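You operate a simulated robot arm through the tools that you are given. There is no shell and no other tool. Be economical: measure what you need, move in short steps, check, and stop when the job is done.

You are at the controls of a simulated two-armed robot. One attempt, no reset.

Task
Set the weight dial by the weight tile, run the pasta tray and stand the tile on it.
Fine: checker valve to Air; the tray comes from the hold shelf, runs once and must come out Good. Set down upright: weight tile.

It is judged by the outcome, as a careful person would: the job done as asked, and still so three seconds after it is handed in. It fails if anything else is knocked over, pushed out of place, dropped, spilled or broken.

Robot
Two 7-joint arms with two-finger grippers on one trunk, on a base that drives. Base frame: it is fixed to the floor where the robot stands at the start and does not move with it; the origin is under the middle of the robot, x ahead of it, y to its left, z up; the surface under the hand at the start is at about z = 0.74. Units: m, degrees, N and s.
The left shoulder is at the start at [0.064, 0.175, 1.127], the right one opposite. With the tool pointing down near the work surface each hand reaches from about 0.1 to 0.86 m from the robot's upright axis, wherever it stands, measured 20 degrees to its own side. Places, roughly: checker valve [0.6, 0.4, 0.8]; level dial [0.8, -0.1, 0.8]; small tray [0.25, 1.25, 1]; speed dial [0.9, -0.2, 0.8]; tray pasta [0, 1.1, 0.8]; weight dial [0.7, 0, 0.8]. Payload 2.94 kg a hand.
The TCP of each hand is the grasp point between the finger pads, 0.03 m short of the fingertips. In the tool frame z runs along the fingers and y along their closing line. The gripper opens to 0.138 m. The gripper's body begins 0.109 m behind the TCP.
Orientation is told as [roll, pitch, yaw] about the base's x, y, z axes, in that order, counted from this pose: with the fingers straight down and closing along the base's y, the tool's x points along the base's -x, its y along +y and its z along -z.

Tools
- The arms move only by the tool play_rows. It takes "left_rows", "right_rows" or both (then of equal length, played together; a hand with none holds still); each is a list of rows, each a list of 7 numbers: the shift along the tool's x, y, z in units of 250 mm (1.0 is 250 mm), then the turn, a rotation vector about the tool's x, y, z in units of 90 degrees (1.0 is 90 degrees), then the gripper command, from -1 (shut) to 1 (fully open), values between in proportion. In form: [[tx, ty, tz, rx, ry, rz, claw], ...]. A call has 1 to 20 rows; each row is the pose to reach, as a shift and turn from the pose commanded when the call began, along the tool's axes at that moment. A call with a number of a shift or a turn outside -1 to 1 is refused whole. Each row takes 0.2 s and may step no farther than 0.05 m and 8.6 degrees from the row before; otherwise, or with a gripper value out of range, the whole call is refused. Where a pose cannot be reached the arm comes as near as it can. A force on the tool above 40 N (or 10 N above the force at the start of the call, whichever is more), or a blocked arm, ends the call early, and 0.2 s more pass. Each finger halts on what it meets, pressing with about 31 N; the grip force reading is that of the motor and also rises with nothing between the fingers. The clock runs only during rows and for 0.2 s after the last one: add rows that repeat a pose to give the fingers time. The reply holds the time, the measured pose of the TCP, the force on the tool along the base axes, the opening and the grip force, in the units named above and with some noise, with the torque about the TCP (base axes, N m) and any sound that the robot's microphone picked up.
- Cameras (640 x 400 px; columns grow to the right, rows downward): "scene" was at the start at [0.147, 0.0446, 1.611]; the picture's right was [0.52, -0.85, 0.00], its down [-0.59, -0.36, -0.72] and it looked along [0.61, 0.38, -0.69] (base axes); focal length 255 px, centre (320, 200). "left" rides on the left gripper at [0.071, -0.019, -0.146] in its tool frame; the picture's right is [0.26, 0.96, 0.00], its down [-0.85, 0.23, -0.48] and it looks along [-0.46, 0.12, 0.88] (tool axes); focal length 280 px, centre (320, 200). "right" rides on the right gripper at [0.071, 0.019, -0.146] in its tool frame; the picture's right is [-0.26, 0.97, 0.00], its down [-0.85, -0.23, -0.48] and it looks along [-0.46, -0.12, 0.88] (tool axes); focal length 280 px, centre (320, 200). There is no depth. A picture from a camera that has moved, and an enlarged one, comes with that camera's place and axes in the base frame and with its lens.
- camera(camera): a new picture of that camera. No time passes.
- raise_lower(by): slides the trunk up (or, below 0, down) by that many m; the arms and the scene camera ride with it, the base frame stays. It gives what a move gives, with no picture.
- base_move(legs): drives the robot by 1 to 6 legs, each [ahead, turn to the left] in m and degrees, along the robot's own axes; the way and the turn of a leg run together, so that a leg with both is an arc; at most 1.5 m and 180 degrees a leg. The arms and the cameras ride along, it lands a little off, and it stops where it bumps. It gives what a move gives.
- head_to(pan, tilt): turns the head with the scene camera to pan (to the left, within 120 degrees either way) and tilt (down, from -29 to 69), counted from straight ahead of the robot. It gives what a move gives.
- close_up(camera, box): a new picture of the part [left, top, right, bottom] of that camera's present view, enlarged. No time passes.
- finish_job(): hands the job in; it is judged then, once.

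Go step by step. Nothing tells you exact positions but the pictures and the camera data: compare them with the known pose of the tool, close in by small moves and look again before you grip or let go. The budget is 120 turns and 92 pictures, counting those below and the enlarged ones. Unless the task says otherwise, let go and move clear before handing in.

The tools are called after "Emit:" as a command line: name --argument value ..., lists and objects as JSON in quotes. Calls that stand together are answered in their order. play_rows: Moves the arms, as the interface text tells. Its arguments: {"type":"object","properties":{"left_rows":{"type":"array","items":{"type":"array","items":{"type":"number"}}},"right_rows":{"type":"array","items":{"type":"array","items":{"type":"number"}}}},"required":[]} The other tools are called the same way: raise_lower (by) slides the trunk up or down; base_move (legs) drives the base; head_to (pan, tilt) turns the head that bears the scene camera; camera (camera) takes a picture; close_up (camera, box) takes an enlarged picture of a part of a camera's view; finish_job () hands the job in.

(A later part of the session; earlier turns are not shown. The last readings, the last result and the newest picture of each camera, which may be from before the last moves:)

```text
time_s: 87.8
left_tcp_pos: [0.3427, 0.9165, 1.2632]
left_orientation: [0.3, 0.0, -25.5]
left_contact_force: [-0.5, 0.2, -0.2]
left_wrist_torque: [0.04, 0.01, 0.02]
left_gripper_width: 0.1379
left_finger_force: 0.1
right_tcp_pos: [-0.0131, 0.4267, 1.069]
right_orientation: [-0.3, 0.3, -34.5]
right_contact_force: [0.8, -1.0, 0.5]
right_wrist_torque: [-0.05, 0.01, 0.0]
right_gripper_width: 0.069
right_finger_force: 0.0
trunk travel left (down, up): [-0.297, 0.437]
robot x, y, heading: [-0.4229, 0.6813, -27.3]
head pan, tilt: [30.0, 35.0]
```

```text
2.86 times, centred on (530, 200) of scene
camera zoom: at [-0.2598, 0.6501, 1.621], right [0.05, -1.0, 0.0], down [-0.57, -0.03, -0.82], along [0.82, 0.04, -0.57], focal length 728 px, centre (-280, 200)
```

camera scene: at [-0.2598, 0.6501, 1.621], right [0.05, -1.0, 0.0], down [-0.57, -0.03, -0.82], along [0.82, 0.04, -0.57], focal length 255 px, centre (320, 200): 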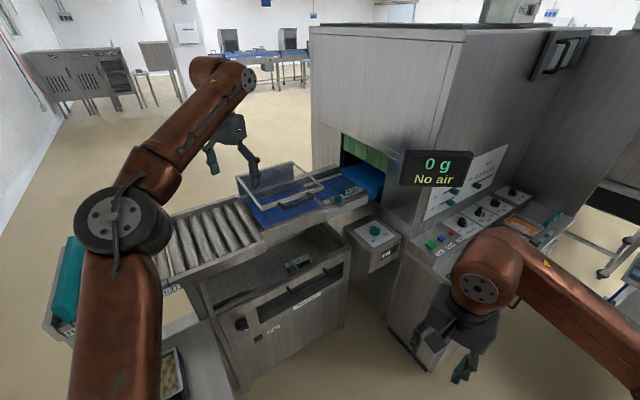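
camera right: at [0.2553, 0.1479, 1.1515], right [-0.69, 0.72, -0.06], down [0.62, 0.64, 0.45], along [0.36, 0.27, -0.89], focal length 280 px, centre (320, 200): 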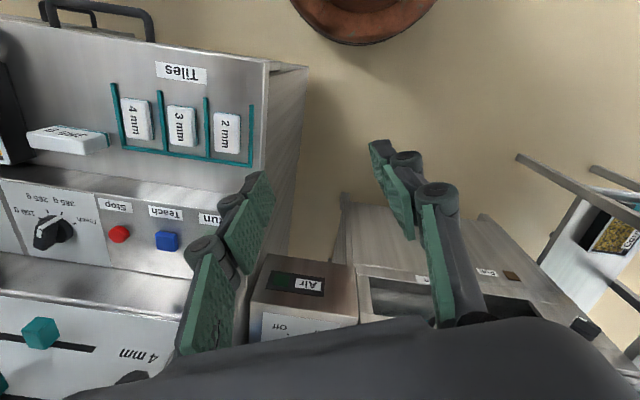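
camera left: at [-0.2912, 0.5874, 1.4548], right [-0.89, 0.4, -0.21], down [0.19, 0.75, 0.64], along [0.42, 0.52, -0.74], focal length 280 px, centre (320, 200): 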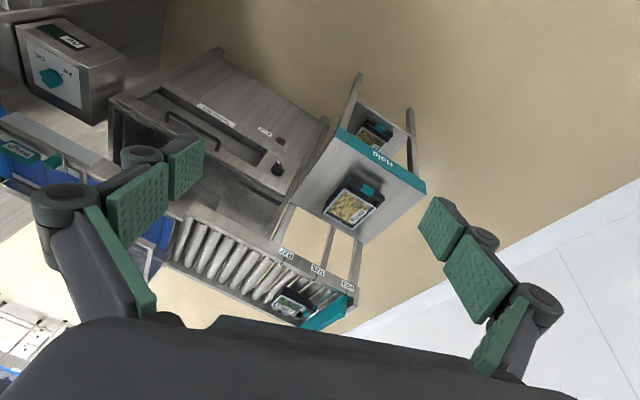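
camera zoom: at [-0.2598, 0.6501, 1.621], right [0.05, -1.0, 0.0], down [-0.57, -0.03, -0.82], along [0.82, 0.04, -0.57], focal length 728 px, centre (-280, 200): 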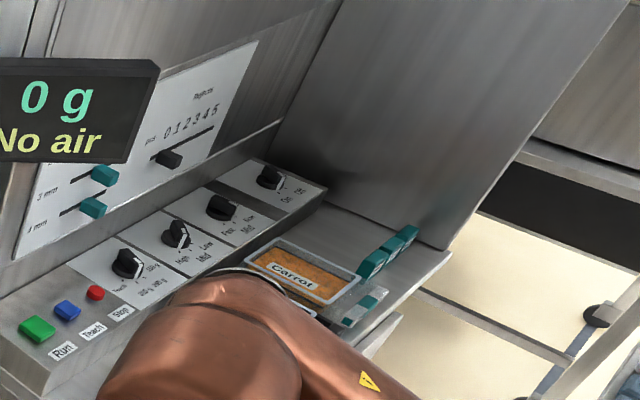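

Now the layout is clear: the line comes out of the detector tunnel (green curtain) → weigh section → hood belt → rollers. Valve first: left hand prepared, then I drive forward a bit.

Emit:
play_rows --left_rows '[[0.07, -0.08, 0.02, 0, 0, -0.08, 0], [0.14, -0.16, 0.04, 0, 0, -0.16, 0], [0.21, -0.25, 0.06, 0, 0, -0.24, 0], [0.28, -0.33, 0.08, 0, 0, -0.32, 0], [0.35, -0.41, 0.1, 0, 0, -0.4, 0], [0.42, -0.5, 0.12, 0, 0, -0.48, 0], [0.49, -0.58, 0.14, 0, 0, -0.56, 0], [0.56, -0.66, 0.16, 0, 0, -0.64, 0], [0.62, -0.74, 0.18, 0, 0, -0.72, 0], [0.68, -0.81, 0.2, 0, 0, -0.8, 0], [0.68, -0.81, 0.2, 0, 0, -0.88, 0]]'

Emit:
base_move --legs '[[0.38, 0]]'

Emit:
camera --camera "scene"

Emit:
camera --camera "left"

```text
time_s: 90.2
left_tcp_pos: [0.1022, 0.8074, 1.2129]
left_orientation: [0.1, -0.3, 53.7]
left_contact_force: [-0.5, 0.3, 0.2]
left_wrist_torque: [0.02, 0.01, -0.01]
left_gripper_width: 0.0688
left_finger_force: 0.1
right_tcp_pos: [-0.0132, 0.4277, 1.0701]
right_orientation: [-0.3, 0.3, -34.5]
right_contact_force: [0.1, -0.8, 0.0]
right_wrist_torque: [0.04, 0.05, 0.01]
right_gripper_width: 0.069
right_finger_force: 0.1
trunk travel left (down, up): [-0.297, 0.437]
robot x, y, heading: [-0.4192, 0.6793, -27.3]
head pan, tilt: [30.0, 35.0]
```

```text
time_s: 92.6
left_tcp_pos: [0.4435, 0.6377, 1.212]
left_orientation: [0.1, -0.3, 53.9]
left_contact_force: [0.0, 0.0, -1.2]
left_wrist_torque: [-0.01, 0.01, 0.01]
left_gripper_width: 0.0689
left_finger_force: 0.0
right_tcp_pos: [0.3283, 0.2548, 1.0695]
right_orientation: [-0.2, 0.4, -34.0]
right_contact_force: [-0.3, 0.6, 0.3]
right_wrist_torque: [-0.01, -0.01, -0.01]
right_gripper_width: 0.0689
right_finger_force: 0.0
trunk travel left (down, up): [-0.297, 0.437]
robot x, y, heading: [-0.0796, 0.5082, -26.8]
head pan, tilt: [30.0, 35.0]
```

```text
35 pictures are left
camera scene: at [0.0815, 0.4775, 1.6209], right [0.06, -1.0, 0.0], down [-0.57, -0.03, -0.82], along [0.82, 0.05, -0.57], focal length 255 px, centre (320, 200)
```

scene: 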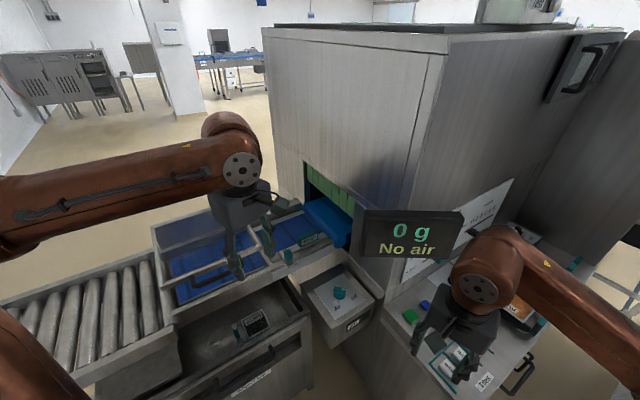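

```text
34 pictures are left
camera left: at [0.4166, 0.5694, 1.3562], right [-0.93, 0.36, 0.0], down [0.31, 0.82, 0.48], along [0.17, 0.45, -0.88], focal length 280 px, centre (320, 200)
```

left: 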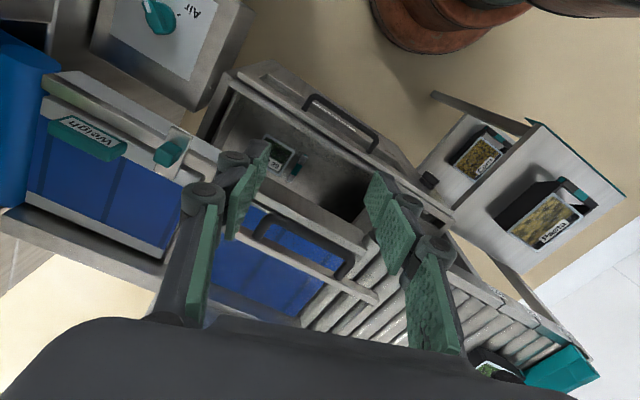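

Valve refined to about [0.652, 0.438, 0.81]. I lower the left hand over the bin and approach the valve beneath the display's level.

Emit:
play_rows --left_rows '[[0.005, -0.08, 0.14, 0, 0, -0.03, 0], [0.01, -0.16, 0.28, 0, 0, -0.06, 0], [0.015, -0.24, 0.42, 0, 0, -0.09, 0], [0.02, -0.31, 0.56, 0, 0, -0.12, 0], [0.02, -0.31, 0.7, 0, 0, -0.15, 0], [0.02, -0.31, 0.84, 0, 0, -0.18, 0], [0.04, -0.44, 0.84, 0, 0, -0.18, 0], [0.06, -0.57, 0.84, 0, 0, -0.18, 0], [0.08, -0.7, 0.84, 0, 0, -0.18, 0], [0.1, -0.815, 0.84, 0, 0, -0.18, 0], [0.1, -0.815, 0.84, 0, 0, -0.18, 0]]'

Emit:
camera --camera "left"

Emit:
camera --camera "scene"

```text
time_s: 95.0
left_tcp_pos: [0.5918, 0.4962, 1.0033]
left_orientation: [-0.1, -0.3, 70.2]
left_contact_force: [-0.3, -0.1, 0.0]
left_wrist_torque: [0.04, -0.01, 0.0]
left_gripper_width: 0.0691
left_finger_force: 0.1
right_tcp_pos: [0.3269, 0.2563, 1.0691]
right_orientation: [-0.2, 0.2, -34.1]
right_contact_force: [-0.3, -0.6, 0.4]
right_wrist_torque: [0.0, -0.01, -0.01]
right_gripper_width: 0.0691
right_finger_force: 0.1
trunk travel left (down, up): [-0.297, 0.437]
robot x, y, heading: [-0.0778, 0.5115, -26.7]
head pan, tilt: [30.0, 35.0]
```

```text
33 pictures are left
camera left: at [0.5856, 0.4247, 1.1476], right [-1.0, 0.08, 0.0], down [0.07, 0.87, 0.48], along [0.04, 0.48, -0.88], focal length 280 px, centre (320, 200)
```

left: 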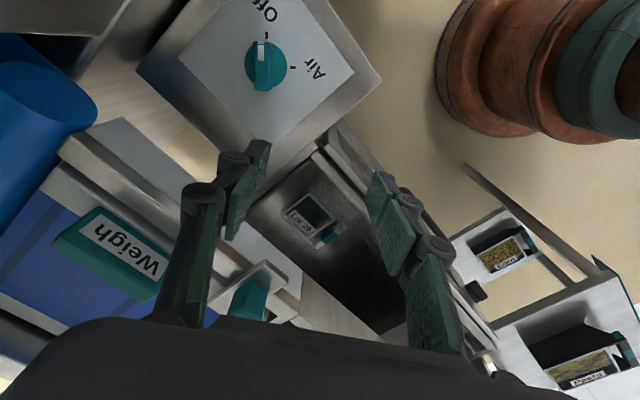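

```text
32 pictures are left
camera scene: at [0.0794, 0.478, 1.6213], right [0.06, -1.0, 0.0], down [-0.57, -0.03, -0.82], along [0.82, 0.05, -0.57], focal length 255 px, centre (320, 200)
```

scene: 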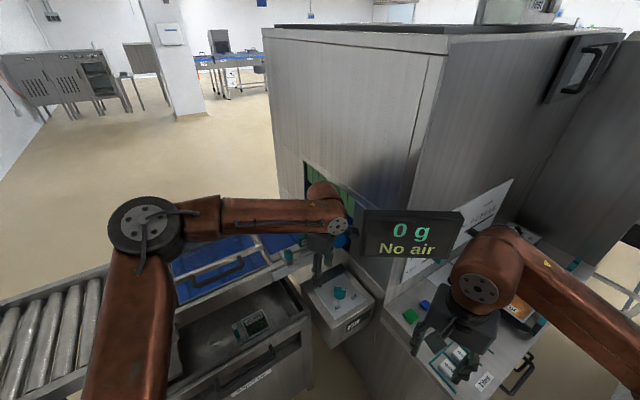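

Emit:
play_rows --left_rows '[[0.05, -0.1, 0.0, 0, 0, -0.02, 0], [0.1, -0.2, 0.0, 0, 0, -0.055, 0], [0.142, -0.29, 0.05, 0, 0, -0.055, 0], [0.142, -0.29, 0.2, 0, 0, -0.055, 0], [0.142, -0.29, 0.35, 0, 0, -0.055, 0], [0.142, -0.29, 0.48, 0, 0, -0.055, 0], [0.142, -0.29, 0.56, 0, 0, -0.055, 0], [0.142, -0.29, 0.56, 0, 0, -0.055, 0]]'

Emit:
camera --camera "left"

```text
time_s: 96.8
left_tcp_pos: [0.6014, 0.5137, 0.8929]
left_orientation: [-0.1, -0.2, 75.1]
left_contact_force: [0.2, -0.3, -0.4]
left_wrist_torque: [0.03, -0.02, 0.02]
left_gripper_width: 0.0687
left_finger_force: 0.0
left hand out of reach, approached as far as the arm can: row 1, 2, 3, 4, 5, 6, 7, 8
right_tcp_pos: [0.328, 0.2557, 1.0695]
right_orientation: [-0.2, 0.3, -34.1]
right_contact_force: [-0.1, 0.7, 0.7]
right_wrist_torque: [0.0, 0.0, 0.0]
right_gripper_width: 0.0691
right_finger_force: 0.0
trunk travel left (down, up): [-0.297, 0.437]
robot x, y, heading: [-0.0777, 0.5053, -26.9]
head pan, tilt: [30.0, 35.0]
```

```text
31 pictures are left
camera left: at [0.6002, 0.4417, 1.0383], right [-1.0, 0.0, 0.0], down [-0.01, 0.88, 0.48], along [0.0, 0.48, -0.88], focal length 280 px, centre (320, 200)
```

left: 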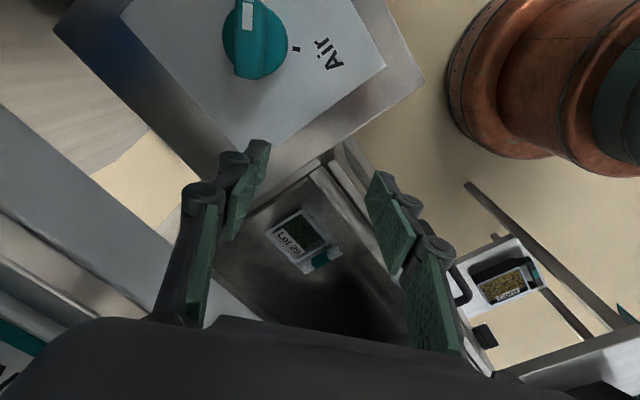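

Emit:
play_rows --left_rows '[[0, 0, -0.12, 0, 0, 0.08, 0], [0, 0, -0.24, 0, 0, 0.16, 0], [0, 0, -0.36, 0, 0, 0.24, 0], [0.06, -0.065, -0.36, 0, 0, 0.333, 0], [0.12, -0.13, -0.36, 0, 0, 0.333, 0], [0.18, -0.195, -0.36, 0, 0, 0.333, 0], [0.245, -0.26, -0.36, 0, 0, 0.333, 0], [0.245, -0.26, -0.2, 0, 0, 0.333, 0], [0.245, -0.26, -0.1, 0, 0, 0.333, 0], [0.245, -0.26, -0.1, 0, 0, 0.333, 0]]'

Emit:
camera --camera "left"

```text
time_s: 99.0
left_tcp_pos: [0.6021, 0.5, 0.938]
left_orientation: [0.0, -0.2, 45.2]
left_contact_force: [0.7, 0.7, 0.1]
left_wrist_torque: [0.01, -0.01, 0.02]
left_gripper_width: 0.0688
left_finger_force: 0.1
left hand out of reach, approached as far as the arm can: row 5, 6, 7, 8, 9, 10
right_tcp_pos: [0.328, 0.2548, 1.069]
right_orientation: [-0.2, 0.3, -34.2]
right_contact_force: [1.4, -0.2, -0.1]
right_wrist_torque: [-0.01, -0.03, -0.03]
right_gripper_width: 0.0688
right_finger_force: 0.0
trunk travel left (down, up): [-0.297, 0.437]
robot x, y, heading: [-0.0788, 0.505, -26.7]
head pan, tilt: [30.0, 35.0]
```

```text
30 pictures are left
camera left: at [0.5662, 0.4371, 1.0826], right [-0.87, 0.5, 0.0], down [0.43, 0.76, 0.48], along [0.24, 0.42, -0.88], focal length 280 px, centre (320, 200)
```

left: 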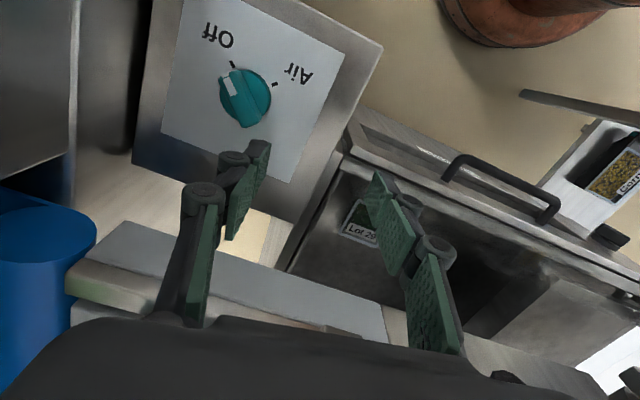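

The left wrist is limited on the positive side too; lower yaw (about +15) should reach.

Emit:
play_rows --left_rows '[[0, 0, -0.04, 0, 0, 0.08, 0], [0, 0, -0.08, 0, 0, 0.16, 0], [0.0, -0.0, -0.1, 0, 0, 0.25, 0], [0.015, -0.1, -0.1, 0, 0, 0.333, 0], [0.03, -0.2, -0.1, 0, 0, 0.333, 0], [0.045, -0.305, -0.1, 0, 0, 0.333, 0], [0.045, -0.305, 0.05, 0, 0, 0.333, 0], [0.045, -0.305, 0.2, 0, 0, 0.333, 0], [0.045, -0.305, 0.2, 0, 0, 0.333, 0]]'

Emit:
camera --camera "left"

```text
time_s: 101.0
left_tcp_pos: [0.6067, 0.506, 0.9194]
left_orientation: [0.1, -0.2, 15.1]
left_contact_force: [-0.5, 0.2, -0.2]
left_wrist_torque: [-0.03, -0.04, 0.01]
left_gripper_width: 0.0691
left_finger_force: 0.1
left hand out of reach, approached as far as the arm can: row 4, 5, 6, 7, 8, 9
right_tcp_pos: [0.3289, 0.2542, 1.0696]
right_orientation: [-0.1, 0.3, -34.2]
right_contact_force: [0.4, 0.2, -1.0]
right_wrist_torque: [-0.05, 0.02, -0.03]
right_gripper_width: 0.0689
right_finger_force: 0.0
trunk travel left (down, up): [-0.297, 0.437]
robot x, y, heading: [-0.0764, 0.5067, -26.7]
head pan, tilt: [30.0, 35.0]
```

```text
29 pictures are left
camera left: at [0.5413, 0.471, 1.0643], right [-0.5, 0.86, 0.0], down [0.76, 0.44, 0.48], along [0.41, 0.24, -0.88], focal length 280 px, centre (320, 200)
```

left: 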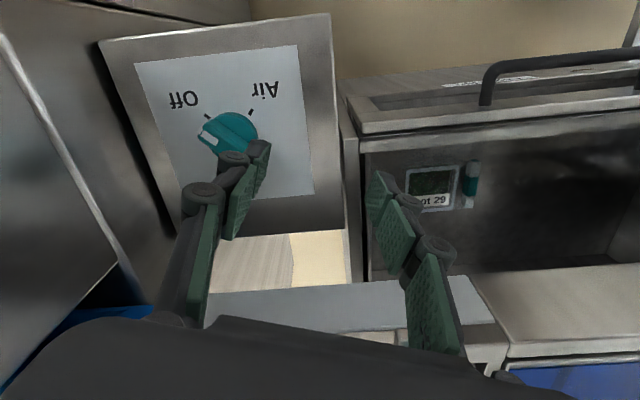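

Emit:
play_rows --left_rows '[[0, 0, -0.05, 0, 0, 0.09, 0], [0, 0, -0.1, 0, 0, 0.18, 0], [0, 0, -0.15, 0, 0, 0.27, 0], [0, 0, -0.15, 0, 0, 0.36, 0], [0, 0, -0.15, 0, 0, 0.45, 0], [0, 0, -0.15, 0, 0, 0.54, 0], [0, 0, -0.15, 0, 0, 0.61, 0], [-0.03, -0.1, -0.15, 0, 0, 0.61, 0], [-0.06, -0.2, -0.15, 0, 0, 0.61, 0], [-0.088, -0.305, -0.15, 0, 0, 0.61, 0], [-0.088, -0.305, -0.0, 0, 0, 0.61, 0], [-0.088, -0.305, 0.1, 0, 0, 0.61, 0], [-0.088, -0.305, 0.1, 0, 0, 0.61, 0]]'

Emit:
camera --camera "left"

```text
time_s: 103.8
left_tcp_pos: [0.6037, 0.5064, 0.9195]
left_orientation: [0.3, 0.0, -39.8]
left_contact_force: [-0.4, -0.3, -0.8]
left_wrist_torque: [-0.01, 0.01, 0.0]
left_gripper_width: 0.069
left_finger_force: 0.2
left hand out of reach, approached as far as the arm can: row 8, 9, 10, 11, 12, 13
right_tcp_pos: [0.3284, 0.2548, 1.0702]
right_orientation: [-0.3, 0.3, -34.2]
right_contact_force: [0.1, -0.6, 0.2]
right_wrist_torque: [-0.02, -0.01, 0.0]
right_gripper_width: 0.0691
right_finger_force: 0.0
trunk travel left (down, up): [-0.297, 0.437]
robot x, y, heading: [-0.0782, 0.5105, -26.4]
head pan, tilt: [30.0, 35.0]
```

```text
28 pictures are left
camera left: at [0.5364, 0.538, 1.0633], right [0.42, 0.91, 0.0], down [0.8, -0.37, 0.48], along [0.44, -0.2, -0.88], focal length 280 px, centre (320, 200)
```

left: 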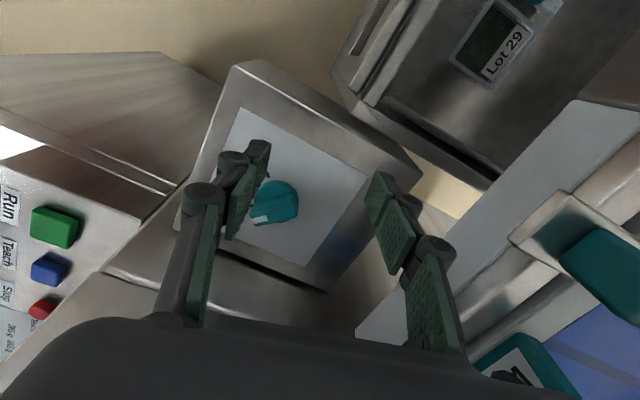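

Some other joint is the limit, so I bring the base 8 cm closer instead.

Emit:
base_move --legs '[[0.08, 0]]'

Emit:
camera --camera "left"

```text
time_s: 105.4
left_tcp_pos: [0.6113, 0.5069, 0.9625]
left_orientation: [0.9, -5.6, -39.3]
left_contact_force: [-0.5, 1.1, 1.9]
left_wrist_torque: [-0.14, -0.08, -0.02]
left_gripper_width: 0.069
left_finger_force: 0.4
right_tcp_pos: [0.3202, 0.2585, 1.098]
right_orientation: [0.3, -4.9, -33.7]
right_contact_force: [-0.6, 1.4, 2.0]
right_wrist_torque: [-0.14, -0.08, -0.02]
right_gripper_width: 0.0691
right_finger_force: 0.0
trunk travel left (down, up): [-0.297, 0.437]
robot x, y, heading: [-0.0088, 0.4709, -26.7]
head pan, tilt: [30.0, 35.0]
stopped in leg 1: the robot was blocked; the commanded pose is now the measured one
```

```text
27 pictures are left
camera left: at [0.5309, 0.5453, 1.0991], right [0.41, 0.91, -0.01], down [0.76, -0.33, 0.56], along [0.51, -0.23, -0.83], focal length 280 px, centre (320, 200)
```

left: 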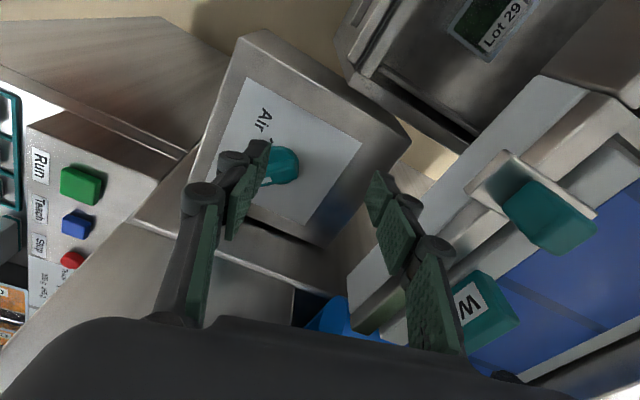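

The robot leaned back: most likely the right wrist met the display. I back off and let it settle.

Emit:
base_move --legs '[[-0.1, 0]]'

Emit:
head_to --pan -20 --tilt 45

Emit:
head_to --pan 25 --tilt 45

Emit:
camera --camera "scene"

```text
time_s: 106.5
left_tcp_pos: [0.4835, 0.6051, 1.0378]
left_orientation: [1.7, -20.0, -30.9]
left_contact_force: [-3.5, -1.0, -6.6]
left_wrist_torque: [-0.03, -0.7, 0.08]
left_gripper_width: 0.0689
left_finger_force: 0.1
right_tcp_pos: [0.1136, 0.3452, 1.1142]
right_orientation: [-1.8, -13.2, -24.9]
right_contact_force: [2.5, 2.4, -3.4]
right_wrist_torque: [-0.35, 0.19, -0.08]
right_gripper_width: 0.0692
right_finger_force: 0.0
trunk travel left (down, up): [-0.297, 0.437]
robot x, y, heading: [-0.0739, 0.5036, -26.8]
head pan, tilt: [30.0, 35.0]
stopped in leg 1: the robot was blocked; the commanded pose is now the measured one
```

```text
time_s: 107.7
left_tcp_pos: [0.5222, 0.5885, 1.04]
left_orientation: [1.6, -19.7, -28.8]
left_contact_force: [1.0, -1.7, -0.9]
left_wrist_torque: [0.14, 0.11, 0.04]
left_gripper_width: 0.0692
left_finger_force: 0.0
right_tcp_pos: [0.1326, 0.3254, 1.1113]
right_orientation: [-2.7, -11.6, -21.3]
right_contact_force: [2.9, -0.8, 0.8]
right_wrist_torque: [0.05, 0.3, 0.0]
right_gripper_width: 0.069
right_finger_force: 0.0
trunk travel left (down, up): [-0.297, 0.437]
robot x, y, heading: [-0.0684, 0.5039, -26.6]
head pan, tilt: [-20.0, 45.0]
```

```text
time_s: 108.8
left_tcp_pos: [0.5171, 0.5881, 1.0305]
left_orientation: [1.7, -18.5, -30.3]
left_contact_force: [0.4, -0.5, -0.5]
left_wrist_torque: [0.08, 0.1, 0.0]
left_gripper_width: 0.069
left_finger_force: 0.1
right_tcp_pos: [0.1417, 0.327, 1.1128]
right_orientation: [-1.9, -11.2, -23.8]
right_contact_force: [1.1, -1.3, 0.8]
right_wrist_torque: [0.05, 0.22, -0.04]
right_gripper_width: 0.069
right_finger_force: 0.1
trunk travel left (down, up): [-0.297, 0.437]
robot x, y, heading: [-0.0742, 0.5057, -26.6]
head pan, tilt: [25.0, 45.0]
```

```text
26 pictures are left
camera scene: at [0.125, 0.4471, 1.6056], right [-0.03, -1.0, -0.01], down [-0.73, 0.03, -0.69], along [0.69, -0.01, -0.73], focal length 255 px, centre (320, 200)
```

scene: 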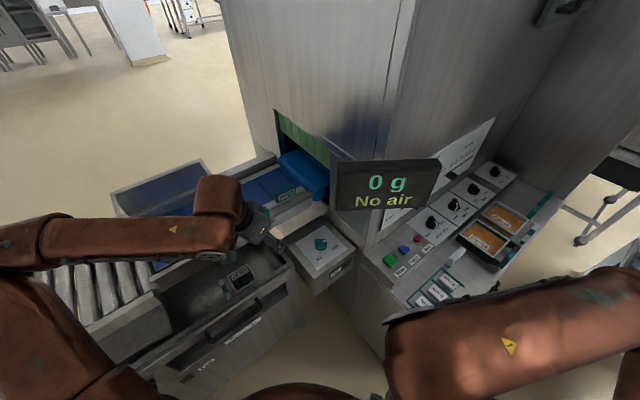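

Settled; the right hand is now well tucked. I level the left hand and approach the valve again.

Emit:
play_rows --left_rows '[[0, 0, 0, 0.005, 0.05, 0, 0], [0, 0, 0, 0.01, 0.1, 0, 0], [0, 0, 0, 0.015, 0.15, 0, 0], [0, 0, 0, 0.019, 0.205, 0, 0], [0, 0, 0, 0.019, 0.205, 0, 0]]'

Emit:
play_rows --left_rows '[[-0.1, -0.035, 0, 0, 0, 0, 0], [-0.2, -0.07, 0, 0, 0, 0, 0], [-0.3, -0.1, 0.06, 0, 0, 0, 0], [-0.4, -0.135, 0.12, 0, 0, 0, 0], [-0.5, -0.17, 0.18, 0, 0, 0, 0], [-0.6, -0.205, 0.24, 0, 0, 0, 0], [-0.7, -0.24, 0.3, 0, 0, 0, 0], [-0.754, -0.258, 0.32, 0, 0, 0, 0], [-0.754, -0.258, 0.32, 0, 0, 0, 0]]'

```text
time_s: 110.0
left_tcp_pos: [0.479, 0.6028, 1.0371]
left_orientation: [-0.1, -2.2, -31.1]
left_contact_force: [1.4, 0.1, -1.5]
left_wrist_torque: [-0.04, 0.19, 0.01]
left_gripper_width: 0.0689
left_finger_force: 0.0
right_tcp_pos: [0.1061, 0.3453, 1.1159]
right_orientation: [-1.9, -13.5, -26.0]
right_contact_force: [1.5, 0.4, -0.3]
right_wrist_torque: [-0.04, 0.25, -0.01]
right_gripper_width: 0.0689
right_finger_force: 0.1
trunk travel left (down, up): [-0.297, 0.437]
robot x, y, heading: [-0.072, 0.502, -26.7]
head pan, tilt: [25.0, 45.0]
stopped in row 5 (right hand): the arm was blocked; the commanded pose is now the measured one
```

```text
time_s: 111.0
left_tcp_pos: [0.52, 0.5337, 1.022]
left_orientation: [-0.4, -4.4, -31.3]
left_contact_force: [0.2, 0.6, -3.1]
left_wrist_torque: [-0.14, 0.15, -0.01]
left_gripper_width: 0.069
left_finger_force: 0.0
right_tcp_pos: [0.0789, 0.3558, 1.1173]
right_orientation: [-2.1, -17.1, -26.8]
right_contact_force: [65.1, -27.1, -2.1]
right_wrist_torque: [-0.77, -1.73, -2.9]
right_gripper_width: 0.0702
right_finger_force: 0.7
trunk travel left (down, up): [-0.297, 0.437]
robot x, y, heading: [-0.0728, 0.5041, -26.7]
head pan, tilt: [25.0, 45.0]
stopped in row 5 (left hand): the arm was blocked; the commanded pose is now the measured one
```

The right hand is now pressing on the robot's own body. I move it forward-right and level it.

Emit:
play_rows --right_rows '[[-0.06, -0.04, 0, 0, 0, 0, 0], [-0.12, -0.08, 0, -0.005, 0.03, 0, 0], [-0.18, -0.12, 0, -0.01, 0.06, 0, 0], [-0.25, -0.16, 0, -0.015, 0.09, 0, 0], [-0.32, -0.2, 0, -0.02, 0.12, 0, 0], [-0.38, -0.25, 0, -0.023, 0.15, 0, 0], [-0.45, -0.3, 0, -0.023, 0.19, 0, 0], [-0.45, -0.3, 0, -0.023, 0.19, 0, 0]]'

Emit:
head_to --pan 0 --tilt 50

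Emit:
camera --camera "scene"

```text
time_s: 112.8
left_tcp_pos: [0.5234, 0.5291, 1.022]
left_orientation: [0.0, -3.8, -31.3]
left_contact_force: [-0.4, 0.4, -0.1]
left_wrist_torque: [0.04, 0.05, -0.02]
left_gripper_width: 0.0686
left_finger_force: 0.1
right_tcp_pos: [0.1408, 0.2396, 1.1479]
right_orientation: [0.3, 2.0, -26.5]
right_contact_force: [0.8, -0.2, 0.5]
right_wrist_torque: [-0.01, 0.06, 0.0]
right_gripper_width: 0.0692
right_finger_force: 0.2
trunk travel left (down, up): [-0.297, 0.437]
robot x, y, heading: [-0.0713, 0.5059, -26.7]
head pan, tilt: [25.0, 45.0]
```

```text
time_s: 113.7
left_tcp_pos: [0.5351, 0.5217, 1.0155]
left_orientation: [0.0, -3.1, -31.2]
left_contact_force: [0.8, -0.7, -0.2]
left_wrist_torque: [0.03, 0.09, -0.01]
left_gripper_width: 0.069
left_finger_force: 0.1
right_tcp_pos: [0.1521, 0.2337, 1.1444]
right_orientation: [0.5, 2.8, -26.6]
right_contact_force: [0.6, -1.3, 0.0]
right_wrist_torque: [0.01, 0.1, -0.01]
right_gripper_width: 0.0689
right_finger_force: 0.0
trunk travel left (down, up): [-0.297, 0.437]
robot x, y, heading: [-0.0701, 0.5046, -26.6]
head pan, tilt: [0.0, 50.0]
```

```text
25 pictures are left
camera scene: at [0.0716, 0.4335, 1.5987], right [-0.45, -0.89, 0.0], down [-0.69, 0.34, -0.64], along [0.57, -0.29, -0.77], focal length 255 px, centre (320, 200)
```

scene: 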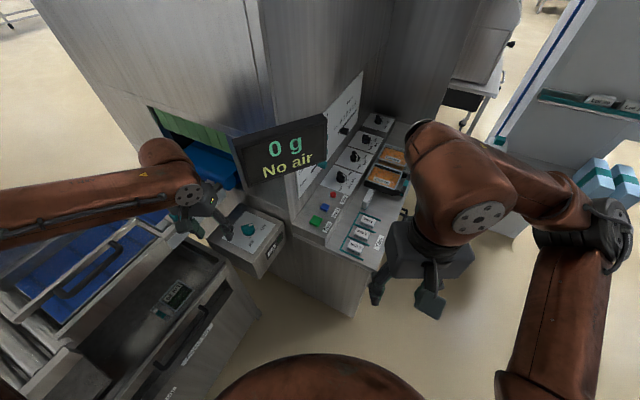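

Emit:
play_rows --left_rows '[[-0.1, -0.01, 0.06, 0, 0.034, 0, 0], [-0.2, -0.02, 0.12, 0, 0.034, 0, 0], [-0.3, -0.03, 0.18, 0, 0.034, 0, 0], [-0.4, -0.04, 0.24, 0, 0.034, 0, 0], [-0.5, -0.05, 0.3, 0, 0.034, 0, 0], [-0.56, -0.055, 0.34, 0, 0.034, 0, 0], [-0.56, -0.055, 0.34, 0, 0.034, 0, 0]]'

Emit:
camera --camera "left"

```text
time_s: 115.3
left_tcp_pos: [0.6094, 0.4914, 0.9553]
left_orientation: [-0.1, -0.4, -31.3]
left_contact_force: [-0.1, 0.4, 0.6]
left_wrist_torque: [0.0, 0.03, 0.01]
left_gripper_width: 0.0689
left_finger_force: 0.1
left hand out of reach, approached as far as the arm can: row 4, 5, 6, 7
right_tcp_pos: [0.1489, 0.235, 1.1461]
right_orientation: [0.5, 2.5, -26.6]
right_contact_force: [-0.2, 0.4, -0.5]
right_wrist_torque: [0.0, 0.01, -0.01]
right_gripper_width: 0.069
right_finger_force: 0.0
trunk travel left (down, up): [-0.297, 0.437]
robot x, y, heading: [-0.0724, 0.5016, -26.6]
head pan, tilt: [0.0, 50.0]
```

```text
24 pictures are left
camera left: at [0.5375, 0.5145, 1.1001], right [0.28, 0.96, 0.0], down [0.84, -0.24, 0.48], along [0.46, -0.13, -0.88], focal length 280 px, centre (320, 200)
```

left: 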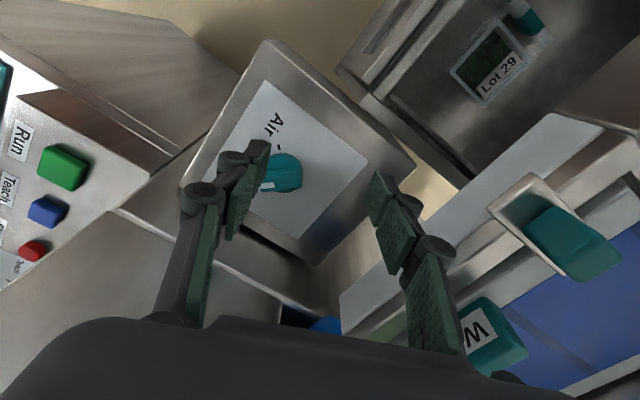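

Likely the wrist bend is limiting at this height; the reach is given for lower work, so raising the trunk should help. I raise 0.2 m and come back down with the hand.

Emit:
raise_lower --by 0.2

Emit:
play_rows --left_rows '[[0, 0, 0.15, 0, 0, 0, 0], [0, 0, 0.3, 0, 0, 0, 0], [0, 0, 0.45, 0, 0, 0, 0], [0, 0, 0.6, 0, 0, 0, 0], [0, 0, 0.75, 0, 0, 0, 0], [-0.1, -0.035, 0.85, 0, 0, 0, 0], [-0.2, -0.07, 0.9, 0, 0, 0, 0], [-0.24, -0.09, 0.9, 0, 0, 0, 0], [-0.24, -0.09, 0.9, 0, 0, 0, 0]]'

Emit:
camera --camera "left"

```text
time_s: 117.5
left_tcp_pos: [0.5909, 0.5047, 1.2134]
left_orientation: [0.5, -6.0, -31.3]
left_contact_force: [1.3, 0.2, 0.9]
left_wrist_torque: [-0.01, 0.0, 0.01]
left_gripper_width: 0.069
left_finger_force: 0.0
right_tcp_pos: [0.1492, 0.2354, 1.3473]
right_orientation: [0.5, 2.6, -26.6]
right_contact_force: [0.2, -1.0, -0.2]
right_wrist_torque: [0.0, -0.01, 0.0]
right_gripper_width: 0.0687
right_finger_force: 0.0
trunk travel left (down, up): [-0.497, 0.237]
robot x, y, heading: [-0.0752, 0.5042, -26.8]
head pan, tilt: [0.0, 50.0]
```

```text
time_s: 119.5
left_tcp_pos: [0.5728, 0.5492, 1.0653]
left_orientation: [0.5, -6.1, -31.3]
left_contact_force: [-0.7, -0.2, 0.9]
left_wrist_torque: [0.01, 0.01, 0.0]
left_gripper_width: 0.0691
left_finger_force: 0.1
left hand out of reach, approached as far as the arm can: row 1, 2, 3, 4, 5, 6, 7, 8, 9
right_tcp_pos: [0.1487, 0.2349, 1.3462]
right_orientation: [0.5, 2.5, -26.7]
right_contact_force: [0.1, 0.4, 0.6]
right_wrist_torque: [0.01, -0.02, 0.0]
right_gripper_width: 0.0691
right_finger_force: 0.1
trunk travel left (down, up): [-0.497, 0.237]
robot x, y, heading: [-0.0702, 0.506, -26.2]
head pan, tilt: [0.0, 50.0]
```

```text
23 pictures are left
camera left: at [0.4888, 0.5782, 1.2005], right [0.28, 0.96, -0.02], down [0.8, -0.22, 0.57], along [0.54, -0.17, -0.82], focal length 280 px, centre (320, 200)
```

left: 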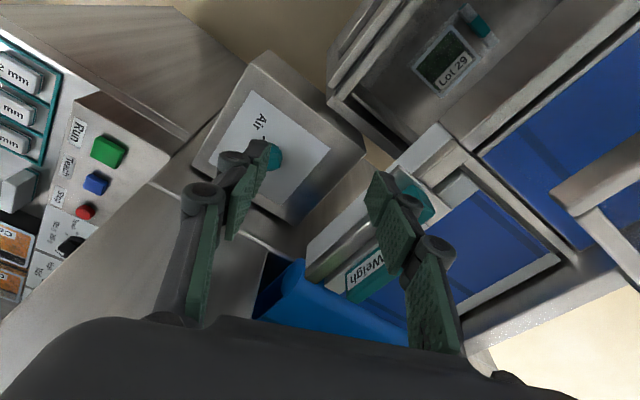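

Raising made it worse, so the opposite should help: lower trunk. I lift the left hand, then lower the trunk.

Emit:
play_rows --left_rows '[[0, 0, -0.15, 0, 0.0, 0, 0], [0, 0, -0.3, 0, 0.02, 0, 0], [0, 0, -0.45, 0, 0.04, 0, 0], [0, 0, -0.6, 0, 0.067, 0, 0], [0, 0, -0.6, 0, 0.067, 0, 0]]'

Emit:
raise_lower --by -0.34

Emit:
play_rows --left_rows '[[-0.08, -0.03, 0, 0, 0, 0, 0], [-0.16, -0.06, 0, 0, 0, 0, 0], [-0.24, -0.1, 0, 0, 0, 0, 0], [-0.32, -0.14, 0, 0, 0, 0, 0], [-0.4, -0.18, 0, 0, 0, 0, 0], [-0.48, -0.22, 0, 0, 0, 0, 0], [-0.48, -0.22, 0, 0, 0, 0, 0]]'

Emit:
camera --camera "left"

```text
time_s: 120.7
left_tcp_pos: [0.5636, 0.5571, 1.2131]
left_orientation: [0.3, 0.1, -31.2]
left_contact_force: [0.5, -0.6, -0.2]
left_wrist_torque: [-0.02, 0.0, 0.0]
left_gripper_width: 0.0691
left_finger_force: 0.0
right_tcp_pos: [0.1505, 0.2355, 1.3472]
right_orientation: [0.5, 2.5, -26.6]
right_contact_force: [-0.6, 0.5, -0.7]
right_wrist_torque: [-0.02, -0.02, -0.02]
right_gripper_width: 0.0689
right_finger_force: 0.2
trunk travel left (down, up): [-0.497, 0.237]
robot x, y, heading: [-0.0709, 0.5065, -26.5]
head pan, tilt: [0.0, 50.0]
```

```text
time_s: 124.0
left_tcp_pos: [0.5642, 0.5574, 0.8731]
left_orientation: [0.3, 0.0, -31.3]
left_contact_force: [3.7, 1.4, 5.2]
left_wrist_torque: [0.11, -0.06, -0.04]
left_gripper_width: 0.0831
left_finger_force: 2.6
right_tcp_pos: [0.1493, 0.2346, 1.0067]
right_orientation: [0.4, 2.6, -26.6]
right_contact_force: [-0.8, 0.7, 0.3]
right_wrist_torque: [0.03, -0.07, -0.03]
right_gripper_width: 0.069
right_finger_force: 0.0
trunk travel left (down, up): [-0.157, 0.577]
robot x, y, heading: [-0.0693, 0.5047, -26.9]
head pan, tilt: [0.0, 50.0]
```

```text
time_s: 125.6
left_tcp_pos: [0.639, 0.4488, 0.8747]
left_orientation: [0.4, -0.1, -31.2]
left_contact_force: [-0.3, 0.0, 0.8]
left_wrist_torque: [0.03, -0.02, 0.01]
left_gripper_width: 0.0687
left_finger_force: 0.0
right_tcp_pos: [0.148, 0.2365, 1.0071]
right_orientation: [0.4, 2.6, -26.4]
right_contact_force: [0.3, -0.2, 0.0]
right_wrist_torque: [0.02, 0.02, -0.04]
right_gripper_width: 0.069
right_finger_force: 0.1
trunk travel left (down, up): [-0.157, 0.577]
robot x, y, heading: [-0.0706, 0.5059, -26.6]
head pan, tilt: [0.0, 50.0]
```

```text
22 pictures are left
camera left: at [0.5679, 0.4691, 1.0189], right [0.28, 0.96, 0.01], down [0.84, -0.25, 0.48], along [0.46, -0.13, -0.88], focal length 280 px, centre (320, 200)
```

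left: 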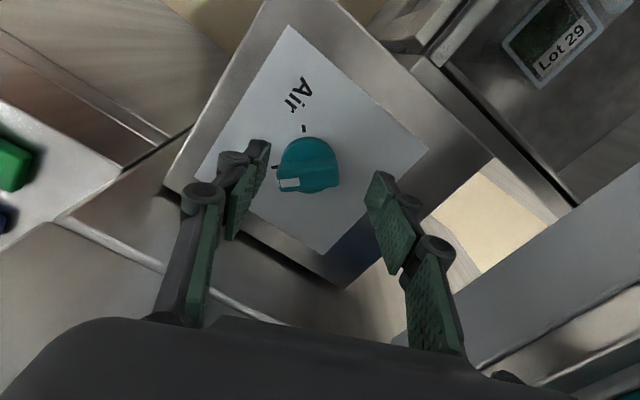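

Lowering worked: the left hand is above the valve now. I centre, turn to yaw ~+12 and look.

Emit:
play_rows --left_rows '[[-0.02, -0.01, 0, 0, 0, -0.08, 0], [-0.047, -0.023, 0, 0, 0, -0.16, 0], [-0.047, -0.023, 0, 0, 0, -0.24, 0], [-0.047, -0.023, 0, 0, 0, -0.32, 0], [-0.047, -0.023, 0, 0, 0, -0.4, 0], [-0.047, -0.023, 0, 0, 0, -0.48, 0], [-0.047, -0.023, 0.08, 0, 0, -0.48, 0], [-0.047, -0.023, 0.14, 0, 0, -0.48, 0], [-0.047, -0.023, 0.16, 0, 0, -0.48, 0]]'

Emit:
camera --camera "left"

```text
time_s: 127.6
left_tcp_pos: [0.6414, 0.4348, 0.8394]
left_orientation: [0.5, -0.8, 11.8]
left_contact_force: [0.3, -0.3, 0.2]
left_wrist_torque: [0.0, 0.01, 0.02]
left_gripper_width: 0.069
left_finger_force: 0.1
left hand out of reach, approached as far as the arm can: row 2, 5
right_tcp_pos: [0.1453, 0.2317, 1.0078]
right_orientation: [0.9, 2.5, -26.5]
right_contact_force: [0.1, 0.6, -0.6]
right_wrist_torque: [0.01, -0.01, 0.02]
right_gripper_width: 0.069
right_finger_force: 0.0
trunk travel left (down, up): [-0.157, 0.577]
robot x, y, heading: [-0.0762, 0.5045, -26.7]
head pan, tilt: [0.0, 50.0]
```

```text
21 pictures are left
camera left: at [0.5737, 0.401, 0.9837], right [-0.45, 0.89, 0.0], down [0.78, 0.39, 0.49], along [0.43, 0.22, -0.87], focal length 280 px, centre (320, 200)
```

left: 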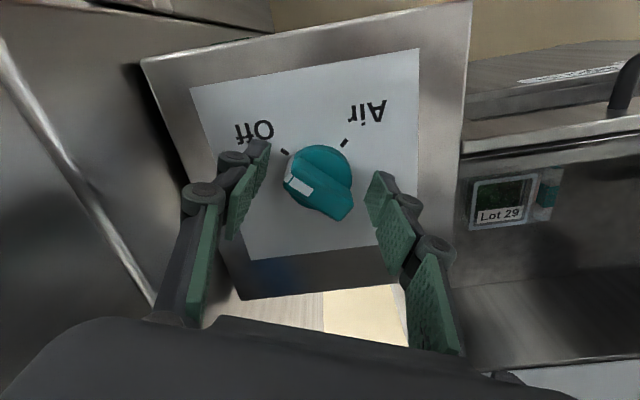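

Emit:
play_rows --left_rows '[[0, 0, 0.025, 0, 0, 0, -0.3], [0, 0, 0.025, 0, 0, 0, -0.6], [0, 0, 0.025, 0, 0, 0, -1], [0, 0, 0.025, 0, 0, 0, -1], [0, 0, 0.025, 0, 0, 0, -1], [0, 0, 0.025, 0, 0, 0, -1], [0, 0, 0.02, 0, 0, 0.08, -1], [0, 0, 0.02, 0, 0, 0.17, -1], [0, 0, 0.02, 0, 0, 0.26, -1], [0, 0, 0.02, 0, 0, 0.35, -1], [0, 0, 0.02, 0, 0, 0.44, -1], [0, 0, 0.02, 0, 0, 0.53, -1], [0, 0, 0.02, 0, 0, 0.62, -1], [0, 0, 0.02, 0, 0, 0.71, -1], [0, 0, 0.02, 0, 0, 0.8, -1], [0, 0, 0.02, 0, 0, 0.89, -1], [0, 0, 0.02, 0, 0, 0.98, -1], [0, 0, 0.02, 0, 0, 0.98, -1]]'

Emit:
camera --camera "left"

```text
time_s: 130.6
left_tcp_pos: [0.6444, 0.4407, 0.8312]
left_orientation: [0.6, 0.2, -48.5]
left_contact_force: [-11.1, -5.6, 10.6]
left_wrist_torque: [0.8, 0.58, -0.08]
left_gripper_width: 0.048
left_finger_force: 45.1
right_tcp_pos: [0.1474, 0.2347, 1.0096]
right_orientation: [0.6, 2.5, -26.7]
right_contact_force: [0.2, -0.3, 0.2]
right_wrist_torque: [0.07, 0.03, -0.02]
right_gripper_width: 0.0685
right_finger_force: 0.0
trunk travel left (down, up): [-0.157, 0.577]
robot x, y, heading: [-0.0715, 0.5019, -26.7]
head pan, tilt: [0.0, 50.0]
stopped in row 14 (left hand): the force on the tool passed its limit at 40 N (the readings are from after the stop); the commanded pose is now the measured one
```

```text
20 pictures are left
camera left: at [0.5823, 0.4805, 0.9751], right [0.55, 0.84, 0.01], down [0.73, -0.49, 0.48], along [0.4, -0.25, -0.88], focal length 280 px, centre (320, 200)
```

left: 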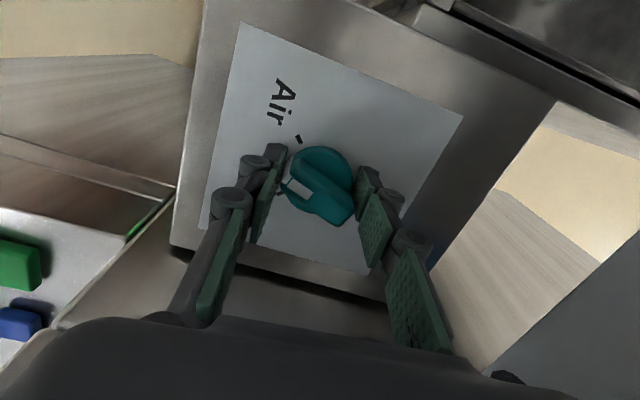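

The knob turned 60 degrees; about 30 remain. I release, turn the hand back, regrip and finish.

Emit:
play_rows --left_rows '[[0, 0, 0, 0, 0, 0, 0], [0, 0, 0, 0, 0, 0, 0], [0, 0, 0, 0, 0, 0, 0], [0, 0, 0, 0, 0, -0.09, 0], [0, 0, 0, 0, 0, -0.18, 0], [0, 0, 0, 0, 0, -0.27, 0], [0, 0, 0, 0, 0, -0.34, 0], [0, 0, 0, 0, 0, -0.34, -0.5], [0, 0, 0, 0, 0, -0.34, -1], [0, 0, 0, 0, 0, -0.34, -1], [0, 0, 0, 0, 0, -0.34, -1], [0, 0, 0, 0, 0, -0.26, -1], [0, 0, 0, 0, 0, -0.18, -1], [0, 0, 0, 0, 0, -0.1, -1], [0, 0, 0, 0, 0, -0.02, -1], [0, 0, 0, 0, 0, 0.02, -1]]'

Emit:
play_rows --left_rows '[[0, 0, 0, 0, 0, 0, 0], [0, 0, 0, 0, 0, 0, 0], [0, 0, 0, 0, 0, 0, 0], [0, 0, -0.1, 0, 0, 0, 0], [0, 0, -0.25, 0, 0, 0, 0], [0, 0, -0.25, 0, 0, 0, 0]]'

Emit:
camera --camera "left"

```text
time_s: 133.0
left_tcp_pos: [0.6454, 0.4393, 0.8307]
left_orientation: [-0.7, -0.5, -18.7]
left_contact_force: [-4.4, -14.2, 6.9]
left_wrist_torque: [0.39, 0.96, -0.35]
left_gripper_width: 0.045
left_finger_force: 44.9
right_tcp_pos: [0.1515, 0.2405, 1.0067]
right_orientation: [0.2, 2.6, -26.5]
right_contact_force: [0.6, 0.2, 0.2]
right_wrist_torque: [-0.02, -0.02, -0.01]
right_gripper_width: 0.069
right_finger_force: 0.1
trunk travel left (down, up): [-0.157, 0.577]
robot x, y, heading: [-0.0673, 0.5048, -27.0]
head pan, tilt: [0.0, 50.0]
stopped in row 12 (left hand): the force on the tool passed its limit at 42 N (the readings are from after the stop); the commanded pose is now the measured one
```

```text
time_s: 134.4
left_tcp_pos: [0.6486, 0.4422, 0.8911]
left_orientation: [-0.1, -0.3, -18.5]
left_contact_force: [-0.4, -0.7, 1.1]
left_wrist_torque: [-0.02, -0.03, -0.01]
left_gripper_width: 0.069
left_finger_force: 0.1
right_tcp_pos: [0.1517, 0.2415, 1.0074]
right_orientation: [0.2, 2.7, -26.7]
right_contact_force: [0.5, -0.1, 0.0]
right_wrist_torque: [0.0, -0.02, 0.0]
right_gripper_width: 0.0689
right_finger_force: 0.0
trunk travel left (down, up): [-0.157, 0.577]
robot x, y, heading: [-0.0742, 0.5028, -26.7]
head pan, tilt: [0.0, 50.0]
```

```text
19 pictures are left
camera left: at [0.5737, 0.4489, 1.0356], right [0.06, 1.0, -0.01], down [0.88, -0.05, 0.48], along [0.48, -0.03, -0.88], focal length 280 px, centre (320, 200)
```

left: 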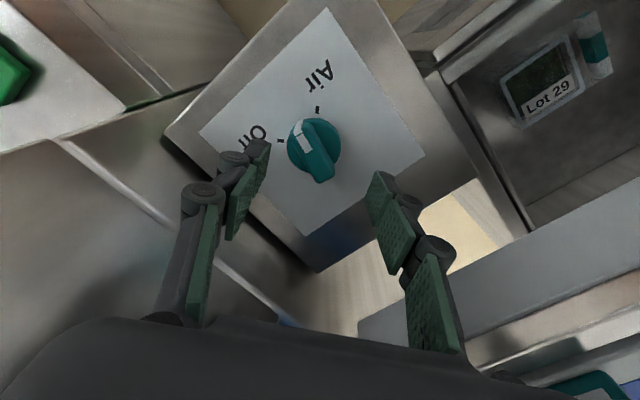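

Emit:
play_rows --left_rows '[[0.006, -0.0135, 0.1, 0, 0, -0.08, 0], [0.006, -0.0135, 0.2, 0, 0, -0.15, 0], [0.006, -0.0135, 0.225, 0, 0, -0.15, -0.3], [0.006, -0.0135, 0.225, 0, 0, -0.15, -0.6], [0.006, -0.0135, 0.225, 0, 0, -0.15, -1], [0.006, -0.0135, 0.225, 0, 0, -0.15, -1], [0.006, -0.0135, 0.225, 0, 0, -0.15, -1]]'

Emit:
play_rows --left_rows '[[0, 0, -0.005, 0, 0, 0.05, -1], [0, 0, -0.005, 0, 0, 0.1, -1], [0, 0, -0.005, 0, 0, 0.16, -1], [0, 0, -0.005, 0, 0, 0.22, -1], [0, 0, -0.005, 0, 0, 0.28, -1], [0, 0, -0.005, 0, 0, 0.34, -1], [0, 0, -0.005, 0, 0, 0.38, -1]]'

Emit:
close_up --camera "left" --box '[200, 60, 440, 260]'

```text
time_s: 136.0
left_tcp_pos: [0.6465, 0.4363, 0.8354]
left_orientation: [-0.4, -0.2, -5.0]
left_contact_force: [-0.4, -6.8, -1.0]
left_wrist_torque: [-0.43, -0.03, -0.03]
left_gripper_width: 0.044
left_finger_force: 46.0
right_tcp_pos: [0.1519, 0.2408, 1.0069]
right_orientation: [0.2, 2.6, -26.6]
right_contact_force: [0.8, 0.3, 0.5]
right_wrist_torque: [0.0, -0.03, 0.01]
right_gripper_width: 0.0693
right_finger_force: 0.0
trunk travel left (down, up): [-0.157, 0.577]
robot x, y, heading: [-0.0694, 0.5024, -26.6]
head pan, tilt: [0.0, 50.0]
```

```text
time_s: 137.6
left_tcp_pos: [0.6466, 0.4376, 0.8361]
left_orientation: [0.0, -0.6, -39.3]
left_contact_force: [10.2, -7.2, -0.4]
left_wrist_torque: [-0.22, 0.09, -0.05]
left_gripper_width: 0.0441
left_finger_force: 44.3
right_tcp_pos: [0.1528, 0.2411, 1.0067]
right_orientation: [0.1, 2.7, -26.4]
right_contact_force: [0.3, 0.8, 0.2]
right_wrist_torque: [0.0, -0.01, 0.01]
right_gripper_width: 0.0689
right_finger_force: 0.1
trunk travel left (down, up): [-0.157, 0.577]
robot x, y, heading: [-0.0716, 0.5043, -26.6]
head pan, tilt: [0.0, 50.0]
```

```text
2.00 times, centred on (320, 160) of left
camera zoom: at [0.5784, 0.47, 0.9792], right [0.41, 0.91, 0.0], down [0.8, -0.36, 0.48], along [0.44, -0.2, -0.88], focal length 561 px, centre (320, 280)
```

zoom: 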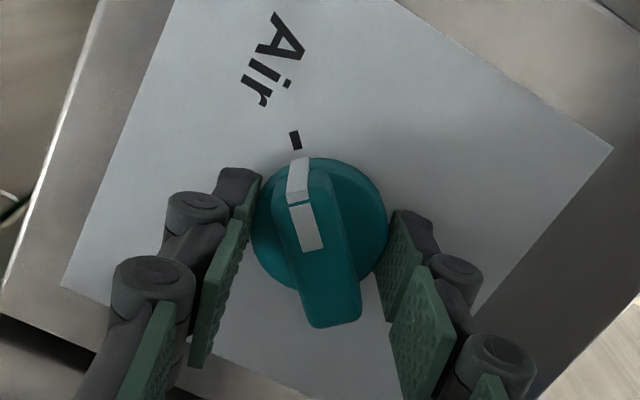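

The pointer is on Air. I release, lift clear and look at the display.

Emit:
play_rows --left_rows '[[0, 0, 0, 0, 0, 0, 0], [0, 0, 0, 0, 0, 0, 0], [0, 0, 0, 0, 0, 0, 0], [0, 0, -0.15, 0, 0, 0, 0], [0, 0, -0.3, 0, 0, 0, 0], [0.1, 0.05, -0.4, 0, 0, 0, 0], [0.25, 0.15, -0.4, 0, 0, 0, 0], [0.4, 0.25, -0.45, 0, 0, 0, 0], [0.55, 0.35, -0.5, 0, 0, 0, 0]]'

Emit:
head_to --pan 10 --tilt 22

Emit:
camera --camera "scene"

```text
time_s: 139.6
left_tcp_pos: [0.5925, 0.5949, 0.9598]
left_orientation: [-0.3, -0.4, -39.2]
left_contact_force: [-1.0, -0.4, 0.0]
left_wrist_torque: [-0.06, 0.05, -0.01]
left_gripper_width: 0.069
left_finger_force: 0.4
right_tcp_pos: [0.1522, 0.2417, 1.0087]
right_orientation: [0.2, 2.5, -26.6]
right_contact_force: [-0.1, 0.4, 0.1]
right_wrist_torque: [-0.05, 0.02, 0.01]
right_gripper_width: 0.069
right_finger_force: 0.1
trunk travel left (down, up): [-0.157, 0.577]
robot x, y, heading: [-0.0726, 0.5008, -27.1]
head pan, tilt: [0.0, 50.0]
```

```text
time_s: 140.6
left_tcp_pos: [0.5953, 0.5926, 0.9601]
left_orientation: [-0.1, -0.4, -39.1]
left_contact_force: [-0.2, -0.4, -0.1]
left_wrist_torque: [0.0, 0.0, 0.01]
left_gripper_width: 0.0689
left_finger_force: 0.0
right_tcp_pos: [0.1509, 0.2406, 1.0069]
right_orientation: [0.3, 2.6, -26.5]
right_contact_force: [0.8, -0.1, -0.1]
right_wrist_torque: [0.04, -0.03, 0.02]
right_gripper_width: 0.0689
right_finger_force: 0.1
trunk travel left (down, up): [-0.157, 0.577]
robot x, y, heading: [-0.0703, 0.5074, -26.8]
head pan, tilt: [10.0, 22.0]
```

```text
17 pictures are left
camera scene: at [0.1874, 0.3926, 1.4924], right [-0.29, -0.96, 0.0], down [-0.36, 0.11, -0.93], along [0.89, -0.27, -0.38], focal length 255 px, centre (320, 200)
```

scene: 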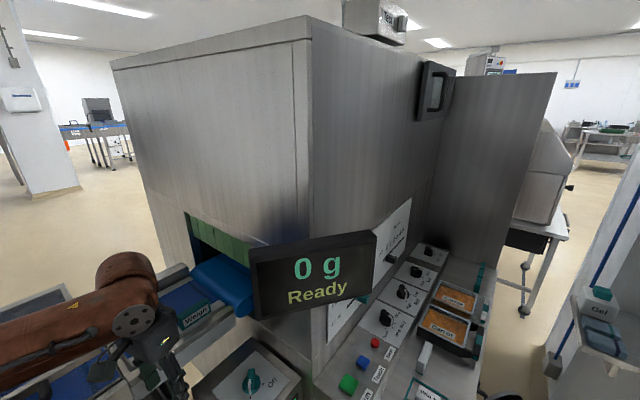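

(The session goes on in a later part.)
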